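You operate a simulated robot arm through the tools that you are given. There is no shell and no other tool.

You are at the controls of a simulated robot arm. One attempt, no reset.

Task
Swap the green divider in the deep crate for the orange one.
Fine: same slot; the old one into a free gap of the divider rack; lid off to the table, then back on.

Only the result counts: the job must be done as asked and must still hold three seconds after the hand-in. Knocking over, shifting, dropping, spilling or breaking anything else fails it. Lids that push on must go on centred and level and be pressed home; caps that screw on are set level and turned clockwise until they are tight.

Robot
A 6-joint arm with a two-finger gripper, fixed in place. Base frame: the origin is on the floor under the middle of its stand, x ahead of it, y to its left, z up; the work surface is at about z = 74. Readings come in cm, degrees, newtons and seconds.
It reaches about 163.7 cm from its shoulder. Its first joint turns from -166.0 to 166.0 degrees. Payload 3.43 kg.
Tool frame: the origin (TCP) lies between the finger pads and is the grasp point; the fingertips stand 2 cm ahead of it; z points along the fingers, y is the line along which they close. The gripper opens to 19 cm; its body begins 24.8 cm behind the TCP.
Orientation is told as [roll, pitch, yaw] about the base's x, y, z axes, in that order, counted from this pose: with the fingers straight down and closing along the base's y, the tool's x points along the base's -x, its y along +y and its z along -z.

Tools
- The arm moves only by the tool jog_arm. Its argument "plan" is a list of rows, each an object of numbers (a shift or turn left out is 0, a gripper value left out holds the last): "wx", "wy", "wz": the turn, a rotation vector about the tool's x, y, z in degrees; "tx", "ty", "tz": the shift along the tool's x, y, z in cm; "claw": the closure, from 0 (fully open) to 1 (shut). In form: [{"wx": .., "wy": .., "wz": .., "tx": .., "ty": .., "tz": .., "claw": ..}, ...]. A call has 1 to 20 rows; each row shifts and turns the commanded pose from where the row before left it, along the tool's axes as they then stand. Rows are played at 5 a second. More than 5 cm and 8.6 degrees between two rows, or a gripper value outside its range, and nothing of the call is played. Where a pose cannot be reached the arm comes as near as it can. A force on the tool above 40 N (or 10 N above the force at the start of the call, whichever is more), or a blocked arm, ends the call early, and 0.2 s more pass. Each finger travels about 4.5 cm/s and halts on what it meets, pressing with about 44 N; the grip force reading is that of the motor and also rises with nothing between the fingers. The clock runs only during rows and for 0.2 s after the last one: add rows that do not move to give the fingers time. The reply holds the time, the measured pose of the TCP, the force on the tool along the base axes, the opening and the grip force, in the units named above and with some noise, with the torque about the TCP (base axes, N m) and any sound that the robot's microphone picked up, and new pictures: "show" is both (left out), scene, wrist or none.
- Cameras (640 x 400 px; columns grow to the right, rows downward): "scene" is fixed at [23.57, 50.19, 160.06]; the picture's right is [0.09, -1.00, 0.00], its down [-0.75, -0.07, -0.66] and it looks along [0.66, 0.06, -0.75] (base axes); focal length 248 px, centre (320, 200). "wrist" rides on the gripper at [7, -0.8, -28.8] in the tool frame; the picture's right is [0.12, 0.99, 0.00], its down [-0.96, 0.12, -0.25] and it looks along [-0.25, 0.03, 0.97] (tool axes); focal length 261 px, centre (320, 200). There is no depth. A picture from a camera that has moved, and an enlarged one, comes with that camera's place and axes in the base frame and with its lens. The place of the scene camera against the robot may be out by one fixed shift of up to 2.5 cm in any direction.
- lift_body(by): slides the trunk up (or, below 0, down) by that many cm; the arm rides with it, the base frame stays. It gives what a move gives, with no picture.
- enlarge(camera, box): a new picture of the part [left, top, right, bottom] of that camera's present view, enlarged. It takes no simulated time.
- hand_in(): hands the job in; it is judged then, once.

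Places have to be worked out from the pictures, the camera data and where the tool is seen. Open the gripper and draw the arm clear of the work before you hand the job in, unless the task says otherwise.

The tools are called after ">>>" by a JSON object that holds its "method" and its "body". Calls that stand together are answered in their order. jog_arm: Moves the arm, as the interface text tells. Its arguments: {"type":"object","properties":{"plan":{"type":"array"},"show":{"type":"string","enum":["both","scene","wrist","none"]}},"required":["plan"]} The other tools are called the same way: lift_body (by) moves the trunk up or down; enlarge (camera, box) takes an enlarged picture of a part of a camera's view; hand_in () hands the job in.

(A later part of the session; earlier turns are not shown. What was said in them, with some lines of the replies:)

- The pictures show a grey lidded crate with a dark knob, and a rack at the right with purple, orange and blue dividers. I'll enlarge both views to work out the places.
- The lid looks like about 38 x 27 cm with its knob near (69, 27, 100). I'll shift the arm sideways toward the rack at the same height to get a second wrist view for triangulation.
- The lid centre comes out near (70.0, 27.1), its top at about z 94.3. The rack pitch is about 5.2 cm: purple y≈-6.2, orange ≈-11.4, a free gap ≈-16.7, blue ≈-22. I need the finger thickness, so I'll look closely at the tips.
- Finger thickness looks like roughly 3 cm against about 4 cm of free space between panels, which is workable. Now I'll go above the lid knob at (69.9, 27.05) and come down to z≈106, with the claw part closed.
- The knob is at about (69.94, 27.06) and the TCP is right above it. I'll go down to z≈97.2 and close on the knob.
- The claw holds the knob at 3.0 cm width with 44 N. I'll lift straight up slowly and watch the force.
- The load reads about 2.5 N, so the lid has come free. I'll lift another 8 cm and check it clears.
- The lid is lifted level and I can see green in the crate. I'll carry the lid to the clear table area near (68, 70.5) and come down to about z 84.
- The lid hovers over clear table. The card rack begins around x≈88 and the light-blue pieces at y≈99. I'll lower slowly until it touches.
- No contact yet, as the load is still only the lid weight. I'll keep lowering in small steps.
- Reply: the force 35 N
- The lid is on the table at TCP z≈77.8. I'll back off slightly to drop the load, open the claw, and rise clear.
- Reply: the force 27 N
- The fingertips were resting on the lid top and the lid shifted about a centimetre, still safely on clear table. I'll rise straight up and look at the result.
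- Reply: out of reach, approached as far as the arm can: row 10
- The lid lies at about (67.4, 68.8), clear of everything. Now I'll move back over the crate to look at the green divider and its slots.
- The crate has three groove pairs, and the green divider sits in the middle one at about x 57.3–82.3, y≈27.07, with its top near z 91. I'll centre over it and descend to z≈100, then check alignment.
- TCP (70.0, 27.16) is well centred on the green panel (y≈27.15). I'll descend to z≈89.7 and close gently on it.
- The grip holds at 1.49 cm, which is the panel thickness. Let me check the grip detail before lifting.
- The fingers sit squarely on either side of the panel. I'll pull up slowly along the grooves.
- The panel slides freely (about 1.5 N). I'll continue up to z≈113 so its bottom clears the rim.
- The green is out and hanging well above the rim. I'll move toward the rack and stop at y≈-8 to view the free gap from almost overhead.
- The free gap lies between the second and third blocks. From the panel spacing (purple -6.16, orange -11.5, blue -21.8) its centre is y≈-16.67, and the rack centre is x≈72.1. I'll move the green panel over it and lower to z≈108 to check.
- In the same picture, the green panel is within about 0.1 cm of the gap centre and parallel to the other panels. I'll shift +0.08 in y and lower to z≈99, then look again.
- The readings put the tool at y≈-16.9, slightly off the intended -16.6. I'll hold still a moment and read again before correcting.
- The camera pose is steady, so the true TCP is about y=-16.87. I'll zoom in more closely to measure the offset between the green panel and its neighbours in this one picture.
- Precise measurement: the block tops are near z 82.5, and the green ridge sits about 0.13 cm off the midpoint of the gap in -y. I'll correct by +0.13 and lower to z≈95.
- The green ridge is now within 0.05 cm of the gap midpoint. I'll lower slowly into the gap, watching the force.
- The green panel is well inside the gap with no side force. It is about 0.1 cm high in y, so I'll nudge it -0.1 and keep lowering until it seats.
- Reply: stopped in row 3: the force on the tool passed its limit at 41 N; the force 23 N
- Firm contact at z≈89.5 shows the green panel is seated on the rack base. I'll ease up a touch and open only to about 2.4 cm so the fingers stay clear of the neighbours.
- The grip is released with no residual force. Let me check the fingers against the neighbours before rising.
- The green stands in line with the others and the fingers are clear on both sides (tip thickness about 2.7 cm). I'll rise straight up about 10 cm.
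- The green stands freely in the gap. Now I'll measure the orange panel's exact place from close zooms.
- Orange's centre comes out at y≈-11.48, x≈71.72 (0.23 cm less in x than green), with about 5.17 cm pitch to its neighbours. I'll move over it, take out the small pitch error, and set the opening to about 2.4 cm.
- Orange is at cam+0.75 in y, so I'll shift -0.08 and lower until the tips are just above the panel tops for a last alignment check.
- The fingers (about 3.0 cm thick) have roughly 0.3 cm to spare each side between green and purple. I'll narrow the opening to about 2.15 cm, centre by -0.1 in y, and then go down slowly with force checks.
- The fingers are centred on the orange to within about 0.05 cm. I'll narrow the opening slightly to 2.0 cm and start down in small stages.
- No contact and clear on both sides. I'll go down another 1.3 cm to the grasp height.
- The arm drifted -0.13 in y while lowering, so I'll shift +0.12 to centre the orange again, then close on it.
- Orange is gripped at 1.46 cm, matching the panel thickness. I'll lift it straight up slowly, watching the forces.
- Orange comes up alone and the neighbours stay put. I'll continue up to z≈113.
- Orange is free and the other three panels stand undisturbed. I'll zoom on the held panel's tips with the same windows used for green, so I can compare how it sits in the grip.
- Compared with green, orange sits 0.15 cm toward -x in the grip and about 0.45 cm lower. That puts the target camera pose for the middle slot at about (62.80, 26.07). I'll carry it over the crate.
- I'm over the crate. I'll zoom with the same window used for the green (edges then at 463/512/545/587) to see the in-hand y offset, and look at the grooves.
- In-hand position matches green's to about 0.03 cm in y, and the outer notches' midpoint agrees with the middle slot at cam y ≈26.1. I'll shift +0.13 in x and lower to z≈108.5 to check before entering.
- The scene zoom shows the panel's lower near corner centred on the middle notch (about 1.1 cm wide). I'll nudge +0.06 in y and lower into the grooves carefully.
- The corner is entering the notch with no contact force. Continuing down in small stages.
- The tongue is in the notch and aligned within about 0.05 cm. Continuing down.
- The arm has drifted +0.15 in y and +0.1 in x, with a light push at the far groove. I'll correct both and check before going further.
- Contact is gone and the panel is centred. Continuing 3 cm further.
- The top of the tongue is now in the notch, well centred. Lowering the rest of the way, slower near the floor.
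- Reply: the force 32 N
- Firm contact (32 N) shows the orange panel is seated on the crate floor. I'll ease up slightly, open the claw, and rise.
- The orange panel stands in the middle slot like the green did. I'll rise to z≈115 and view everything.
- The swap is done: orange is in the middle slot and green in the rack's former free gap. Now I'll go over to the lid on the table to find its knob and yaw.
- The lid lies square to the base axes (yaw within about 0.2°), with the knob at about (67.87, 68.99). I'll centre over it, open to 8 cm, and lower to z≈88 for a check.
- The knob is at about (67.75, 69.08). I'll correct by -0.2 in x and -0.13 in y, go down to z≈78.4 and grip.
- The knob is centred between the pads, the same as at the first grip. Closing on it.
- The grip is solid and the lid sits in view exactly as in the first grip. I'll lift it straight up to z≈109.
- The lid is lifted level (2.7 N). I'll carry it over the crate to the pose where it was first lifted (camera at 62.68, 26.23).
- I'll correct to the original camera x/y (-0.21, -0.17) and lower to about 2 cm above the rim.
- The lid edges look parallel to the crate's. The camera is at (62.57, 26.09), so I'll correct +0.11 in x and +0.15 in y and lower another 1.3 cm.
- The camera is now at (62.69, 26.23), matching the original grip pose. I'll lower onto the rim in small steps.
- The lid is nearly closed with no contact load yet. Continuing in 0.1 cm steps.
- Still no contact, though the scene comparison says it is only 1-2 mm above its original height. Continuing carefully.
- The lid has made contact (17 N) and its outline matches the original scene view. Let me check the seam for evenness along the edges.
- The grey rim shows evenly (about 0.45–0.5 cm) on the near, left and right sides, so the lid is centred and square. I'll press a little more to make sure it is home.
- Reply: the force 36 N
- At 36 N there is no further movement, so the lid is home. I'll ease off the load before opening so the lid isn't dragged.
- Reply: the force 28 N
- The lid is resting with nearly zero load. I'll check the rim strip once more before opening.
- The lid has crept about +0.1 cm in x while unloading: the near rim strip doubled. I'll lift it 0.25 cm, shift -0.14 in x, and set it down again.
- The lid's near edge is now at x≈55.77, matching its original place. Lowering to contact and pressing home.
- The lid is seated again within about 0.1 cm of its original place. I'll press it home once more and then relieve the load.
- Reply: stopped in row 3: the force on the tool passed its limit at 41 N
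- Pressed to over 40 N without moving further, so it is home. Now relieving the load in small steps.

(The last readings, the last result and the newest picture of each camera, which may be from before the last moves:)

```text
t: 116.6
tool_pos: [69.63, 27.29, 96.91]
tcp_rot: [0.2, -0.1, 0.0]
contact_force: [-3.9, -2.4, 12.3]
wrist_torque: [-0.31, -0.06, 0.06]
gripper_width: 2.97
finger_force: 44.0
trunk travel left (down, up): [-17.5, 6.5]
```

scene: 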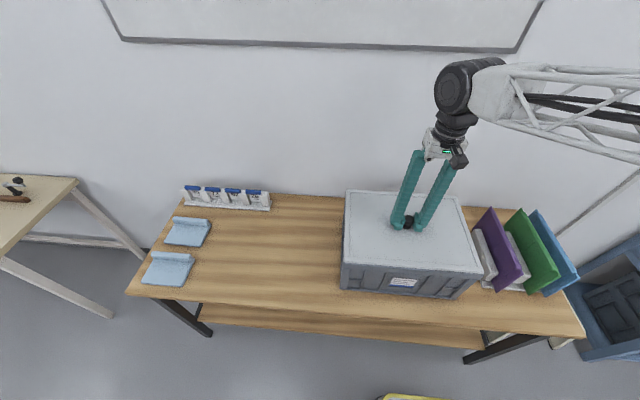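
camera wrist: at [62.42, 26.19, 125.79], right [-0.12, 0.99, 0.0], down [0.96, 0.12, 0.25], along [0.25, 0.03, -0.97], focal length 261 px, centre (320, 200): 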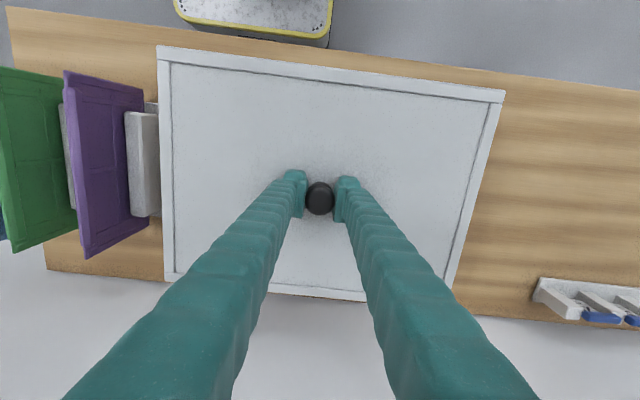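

>>> {"method": "jog_arm", "body": {"plan": [{"tz": -0.06}, {}, {}], "show": "wrist"}}

>>> {"method": "enlarge", "body": {"camera": "wrist", "box": [145, 35, 245, 95]}}

>>> {"method": "enlarge", "body": {"camera": "wrist", "box": [420, 65, 520, 125]}}

>>> {"method": "enlarge", "body": {"camera": "scene", "box": [320, 170, 600, 345]}}

```text
t: 117.4
tool_pos: [69.74, 27.15, 96.88]
tcp_rot: [0.2, -0.1, 0.0]
contact_force: [-2.1, -1.8, 5.7]
wrist_torque: [-0.26, 0.13, -0.12]
gripper_width: 2.98
finger_force: 44.2
trunk travel left (down, up): [-17.5, 6.5]
camera wrist: at [62.52, 26.24, 125.81], right [-0.12, 0.99, 0.0], down [0.96, 0.11, 0.25], along [0.25, 0.03, -0.97], focal length 261 px, centre (320, 200)
```

wrist: 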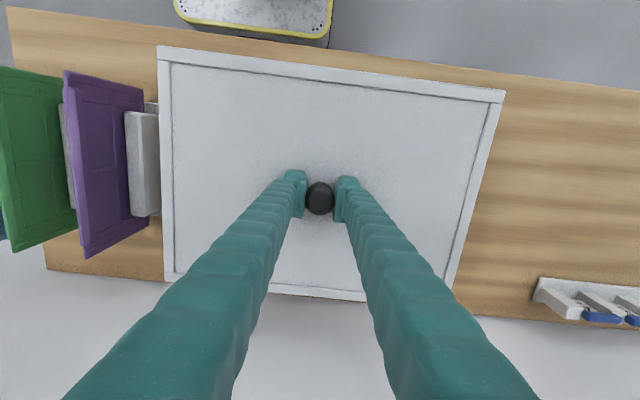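

```text
6.40 times, centred on (195, 65) of wrist
camera zoom: at [62.52, 26.24, 125.81], right [-0.12, 0.99, 0.0], down [0.96, 0.11, 0.25], along [0.25, 0.03, -0.97], focal length 1668 px, centre (1120, 1064)
```

zoom: 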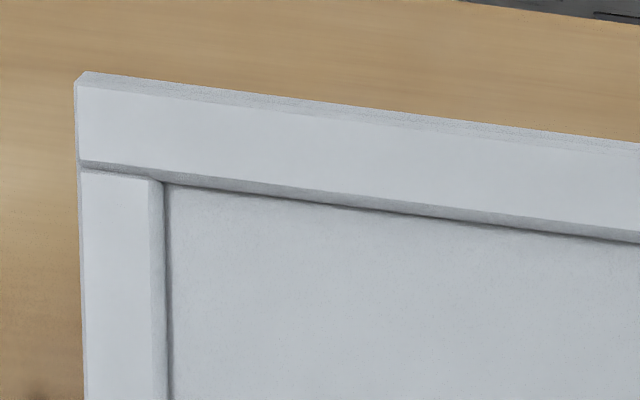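

```text
6.40 times, centred on (470, 95) of wrist
camera zoom: at [62.52, 26.24, 125.81], right [-0.12, 0.99, 0.0], down [0.96, 0.11, 0.25], along [0.25, 0.03, -0.97], focal length 1668 px, centre (-640, 872)
```

zoom: 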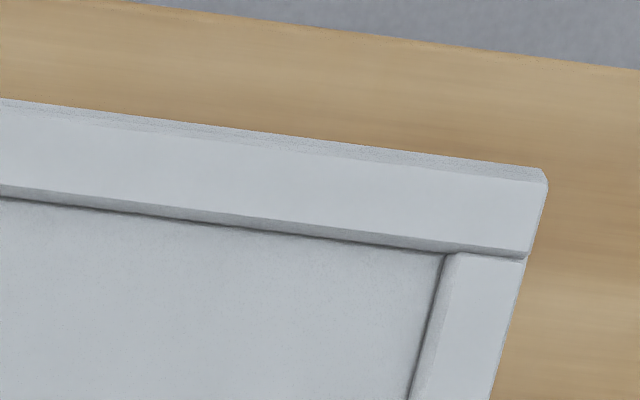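

```text
2.29 times, centred on (460, 258) of scene
camera zoom: at [23.57, 50.19, 160.06], right [0.09, -1.0, 0.0], down [-0.75, -0.07, -0.66], along [0.66, 0.06, -0.75], focal length 568 px, centre (0, 69)
```

zoom: 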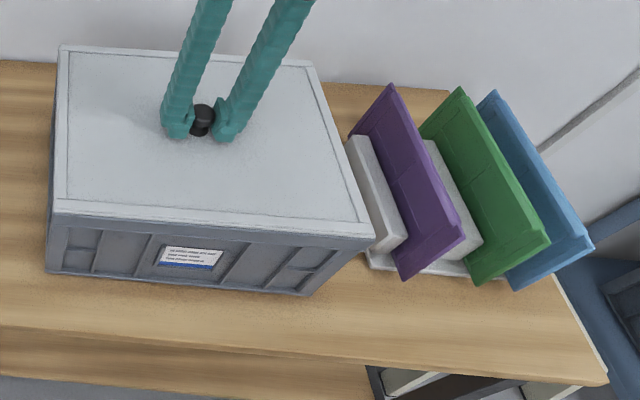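

The outline matches the original view and only about 6 N remains. I'll open the claw gently and check whether the lid stays put.

>>> {"method": "jog_arm", "body": {"plan": [{"claw": 0.82}, {"claw": 0.78}, {"claw": 0.7}, {"claw": 0.6}, {}, {}], "show": "both"}}

>>> {"method": "enlarge", "body": {"camera": "wrist", "box": [260, 150, 380, 230]}}

>>> {"method": "enlarge", "body": {"camera": "wrist", "box": [145, 35, 245, 95]}}

```text
t: 118.8
tool_pos: [69.72, 27.2, 96.99]
tcp_rot: [0.3, -0.1, 0.0]
contact_force: [-1.1, 0.0, 0.1]
wrist_torque: [0.0, 0.01, 0.03]
gripper_width: 7.59
finger_force: 0.0
trunk travel left (down, up): [-17.5, 6.5]
camera wrist: at [62.55, 26.24, 125.81], right [-0.12, 0.99, 0.0], down [0.96, 0.11, 0.25], along [0.25, 0.03, -0.97], focal length 261 px, centre (320, 200)
```

scene: 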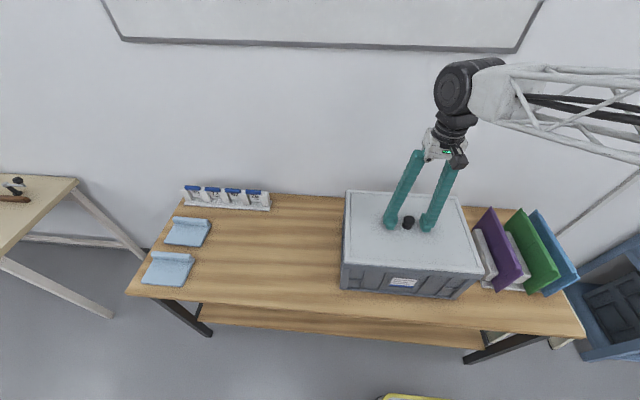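
wrist: 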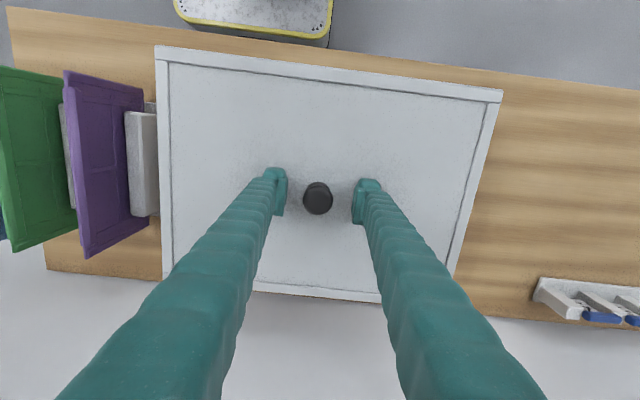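

```text
5.00 times, centred on (320, 190) of wrist
camera zoom: at [62.55, 26.24, 125.81], right [-0.12, 0.99, 0.0], down [0.96, 0.11, 0.25], along [0.25, 0.03, -0.97], focal length 1303 px, centre (320, 250)
```

zoom: 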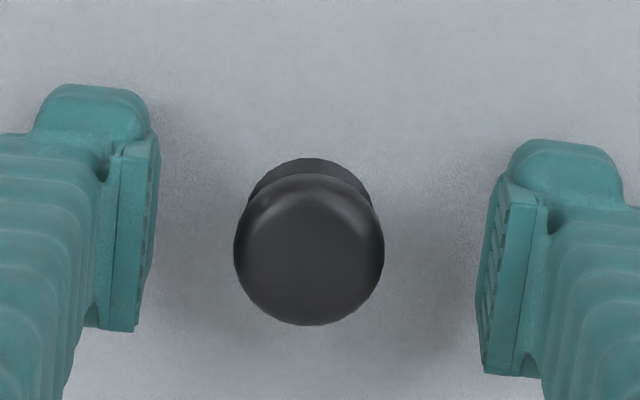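

```text
6.40 times, centred on (195, 65) of wrist
camera zoom: at [62.55, 26.24, 125.81], right [-0.12, 0.99, 0.0], down [0.96, 0.11, 0.25], along [0.25, 0.03, -0.97], focal length 1668 px, centre (1120, 1064)
```

zoom: 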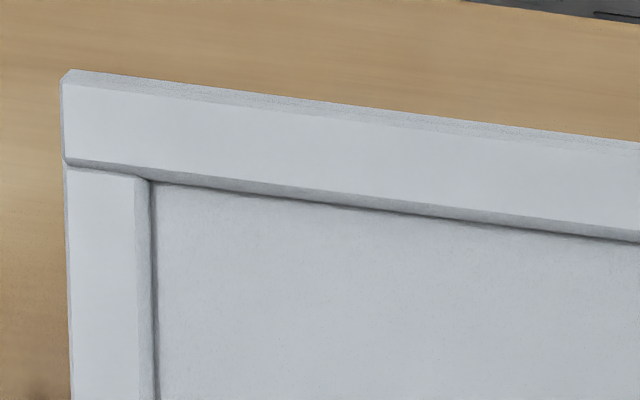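

The lid slid about 0.28 cm toward -y as the fingers opened. I'll rise clear and look straight down on both side edges to measure how far off-centre it is.

>>> {"method": "jog_arm", "body": {"plan": [{"tz": -1}, {"tz": -2}, {"tz": -3}, {"tz": -3}, {"tz": -3}, {"ty": 4}, {"ty": 4.5}, {"ty": 4.5}, {"ty": 4.5}, {"ty": 2.5}, {}, {}], "show": "wrist"}}

>>> {"method": "enlarge", "body": {"camera": "wrist", "box": [270, 60, 370, 130]}}

>>> {"method": "enlarge", "body": {"camera": "wrist", "box": [260, 100, 380, 280]}}

```text
t: 121.4
tool_pos: [69.64, 47.09, 108.98]
tcp_rot: [0.3, -0.1, 0.0]
contact_force: [-0.3, -0.2, 0.8]
wrist_torque: [0.02, -0.05, 0.02]
gripper_width: 7.6
finger_force: 0.1
trunk travel left (down, up): [-17.5, 6.5]
camera wrist: at [62.44, 46.19, 137.78], right [-0.12, 0.99, 0.0], down [0.96, 0.11, 0.25], along [0.25, 0.03, -0.97], focal length 261 px, centre (320, 200)
```

wrist: 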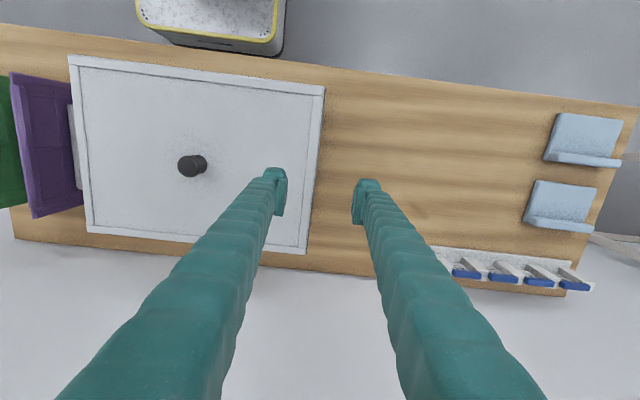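

```text
5.71 times, centred on (320, 95) of wrist
camera zoom: at [62.44, 46.19, 137.78], right [-0.12, 0.99, 0.0], down [0.96, 0.11, 0.25], along [0.25, 0.03, -0.97], focal length 1489 px, centre (320, 800)
```

zoom: 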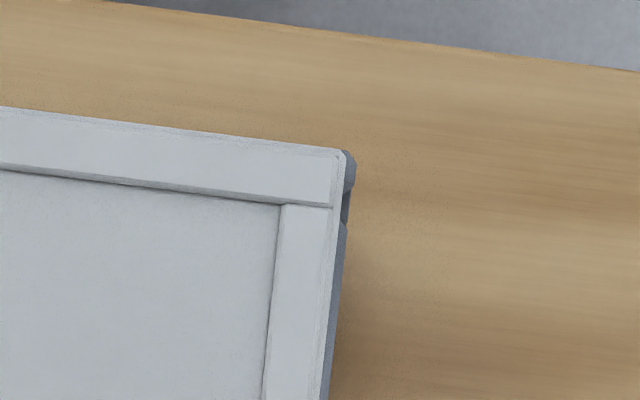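

```text
2.22 times, centred on (320, 190) of wrist
camera zoom: at [62.44, 46.19, 137.78], right [-0.12, 0.99, 0.0], down [0.96, 0.11, 0.25], along [0.25, 0.03, -0.97], focal length 579 px, centre (320, 222)
```

zoom: 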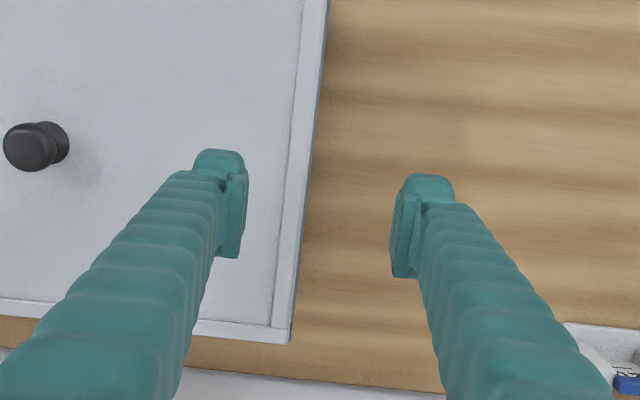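

On the right side the rim shows about 0.36 cm beyond the lid. Now the left side edge.

>>> {"method": "jog_arm", "body": {"plan": [{"ty": -4}, {"ty": -4.8}, {"ty": -4.8}, {"ty": -4.8}, {"ty": -4.8}, {"ty": -4.8}, {"ty": -4.8}, {"ty": -3.7}, {"ty": -2}, {}, {}], "show": "wrist"}}

>>> {"method": "enlarge", "body": {"camera": "wrist", "box": [280, 60, 380, 130]}}

>>> {"method": "enlarge", "body": {"camera": "wrist", "box": [280, 120, 380, 270]}}

```text
t: 123.8
tool_pos: [69.51, 8.62, 108.9]
tcp_rot: [0.2, -0.1, -0.1]
contact_force: [0.3, -0.9, -0.1]
wrist_torque: [0.01, 0.0, 0.01]
gripper_width: 7.59
finger_force: 0.1
trunk travel left (down, up): [-17.5, 6.5]
camera wrist: at [62.35, 7.6, 137.78], right [-0.12, 0.99, 0.0], down [0.96, 0.11, 0.25], along [0.25, 0.03, -0.97], focal length 261 px, centre (320, 200)
```

wrist: 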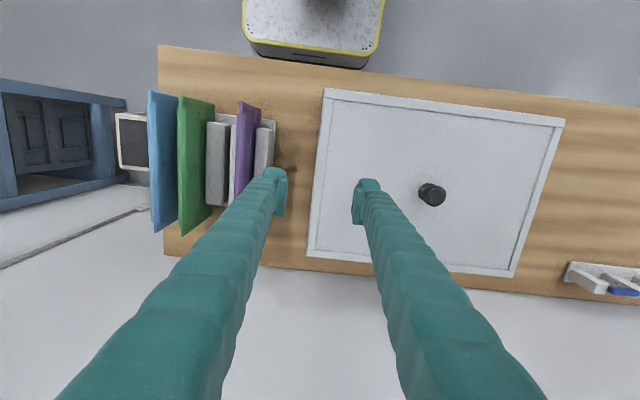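

```text
5.71 times, centred on (330, 95) of wrist
camera zoom: at [62.35, 7.6, 137.78], right [-0.12, 0.99, 0.0], down [0.96, 0.11, 0.25], along [0.25, 0.03, -0.97], focal length 1489 px, centre (263, 800)
```

zoom: 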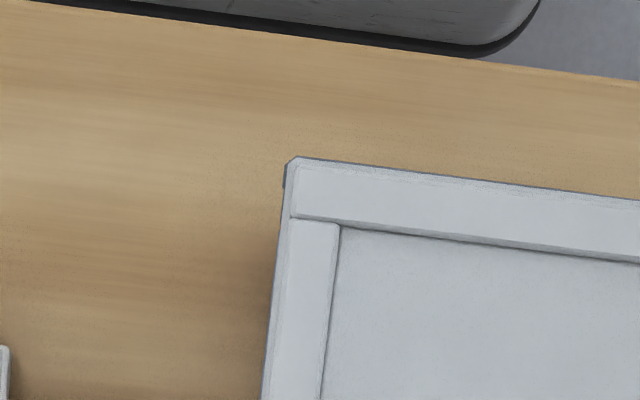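

```text
2.67 times, centred on (330, 195) of wrist
camera zoom: at [62.35, 7.6, 137.78], right [-0.12, 0.99, 0.0], down [0.96, 0.11, 0.25], along [0.25, 0.03, -0.97], focal length 695 px, centre (293, 213)
```

zoom: 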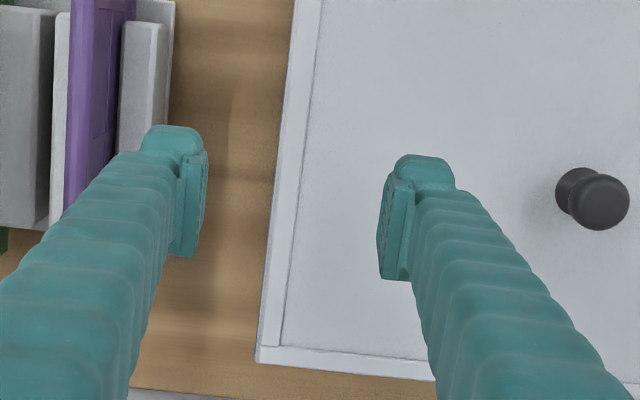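

Margins are about 0.1 cm left, 0.36 cm right and 0.31 cm near, so the lid is within about 0.13 cm of centre, flat on the rim. I'll open the gripper fully and withdraw upward for a final overall check.

>>> {"method": "jog_arm", "body": {"plan": [{"tz": -4}, {"tz": -4.5}, {"tz": -4.5}, {"tz": -3, "ty": 3, "claw": 0.3}, {"ty": 4.5, "claw": 0.0}, {"ty": 4.5, "tx": 1}, {"ty": 4.5, "tx": 1.5}, {"ty": 2}, {}, {}, {}], "show": "both"}}

>>> {"method": "enlarge", "body": {"camera": "scene", "box": [320, 170, 600, 345]}}

>>> {"method": "enlarge", "body": {"camera": "wrist", "box": [90, 60, 430, 272]}}

>>> {"method": "enlarge", "body": {"camera": "scene", "box": [410, 245, 490, 295]}}

>>> {"method": "enlarge", "body": {"camera": "scene", "box": [120, 160, 330, 310]}}

```text
t: 126.2
tool_pos: [67.09, 26.77, 125.0]
tcp_rot: [0.2, -0.1, 0.0]
contact_force: [-0.7, 0.6, -0.4]
wrist_torque: [-0.02, 0.03, -0.01]
gripper_width: 19.0
finger_force: 0.0
trunk travel left (down, up): [-17.5, 6.5]
camera wrist: at [59.85, 25.98, 153.83], right [-0.12, 0.99, 0.0], down [0.96, 0.11, 0.25], along [0.25, 0.03, -0.97], focal length 261 px, centre (320, 200)
```

scene: 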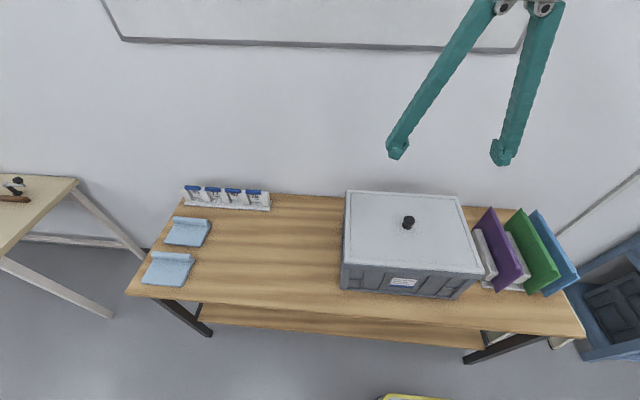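
wrist: 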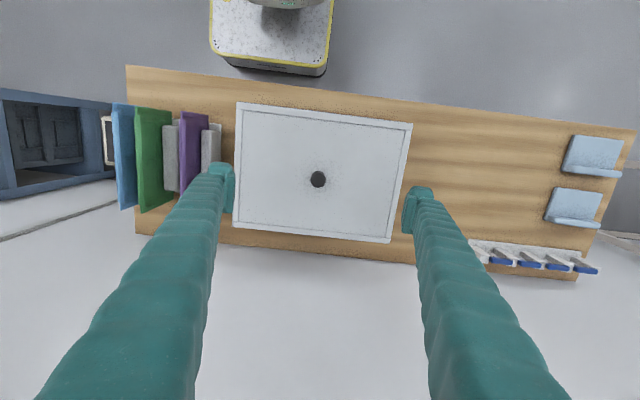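

```text
2.29 times, centred on (460, 258) of scene
camera zoom: at [23.57, 50.19, 160.06], right [0.09, -1.0, 0.0], down [-0.75, -0.07, -0.66], along [0.66, 0.06, -0.75], focal length 568 px, centre (0, 69)
```

zoom: 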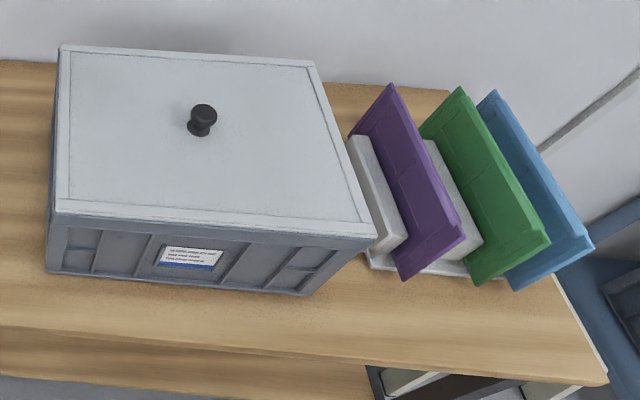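

```text
1.88 times, centred on (260, 166) of wrist
camera zoom: at [59.85, 25.98, 153.83], right [-0.12, 0.99, 0.0], down [0.96, 0.11, 0.25], along [0.25, 0.03, -0.97], focal length 491 px, centre (433, 264)
```

zoom: 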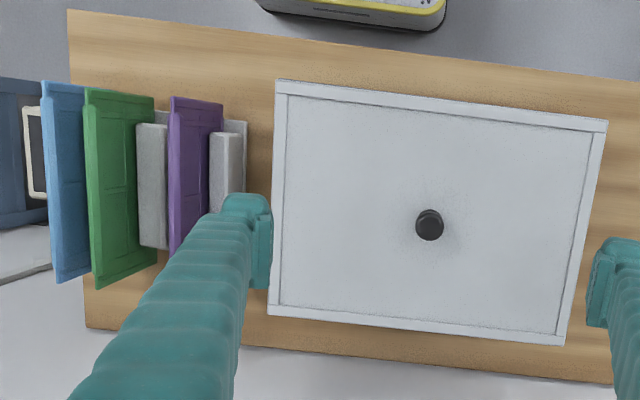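

```text
8.00 times, centred on (450, 270) of scene
camera zoom: at [23.57, 50.19, 160.06], right [0.09, -1.0, 0.0], down [-0.75, -0.07, -0.66], along [0.66, 0.06, -0.75], focal length 1987 px, centre (-720, -360)
```

zoom: 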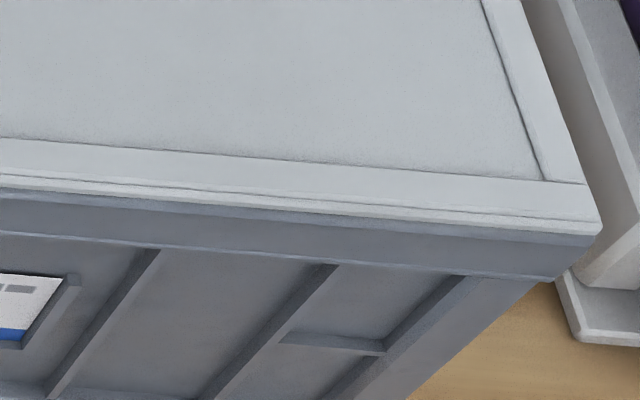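

```text
2.67 times, centred on (225, 235) of scene
camera zoom: at [23.57, 50.19, 160.06], right [0.09, -1.0, 0.0], down [-0.75, -0.07, -0.66], along [0.66, 0.06, -0.75], focal length 662 px, centre (573, 107)
```

zoom: 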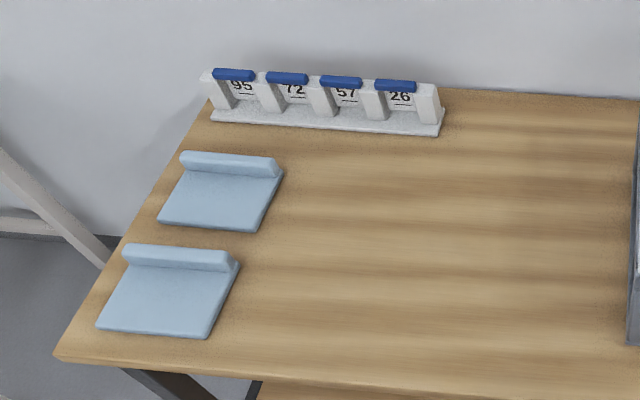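

The lid outline matches the starting view. Green stands in the rack between purple and blue, the card rack and light-blue pieces are undisturbed, and the gripper is open with the arm back at its start height. I'm handing the job in.

>>> {"method": "hand_in", "body": {}}

```text
The job is handed in.
```

The dividers are swapped and the job is handed in; the result of the judging hasn't been shown to me.

- **Orange divider:** it sits in the crate's middle slot, where the green one was, and I lowered it until it rested on the crate floor.
- **Green divider:** it stands in the rack's free gap. The orange's old gap, between it and the purple, is now empty.
- **Lid:** it went to the table and is back on the crate, pressed down with about 40 N without moving further. It slid slightly as the fingers let go and ended about 0.13 cm off centre across its width.
- **Surroundings:** the card rack, the light-blue pieces and the other dividers look unmoved in the final pictures.

One thing I couldn't explain: by the arm's height readings, the lid closed about 0.5 cm lower than where I first gripped it. In the pictures it sits flush on the rim and its outline matches the starting view, so I left it.

The gripper is open and the arm is back near its starting position.
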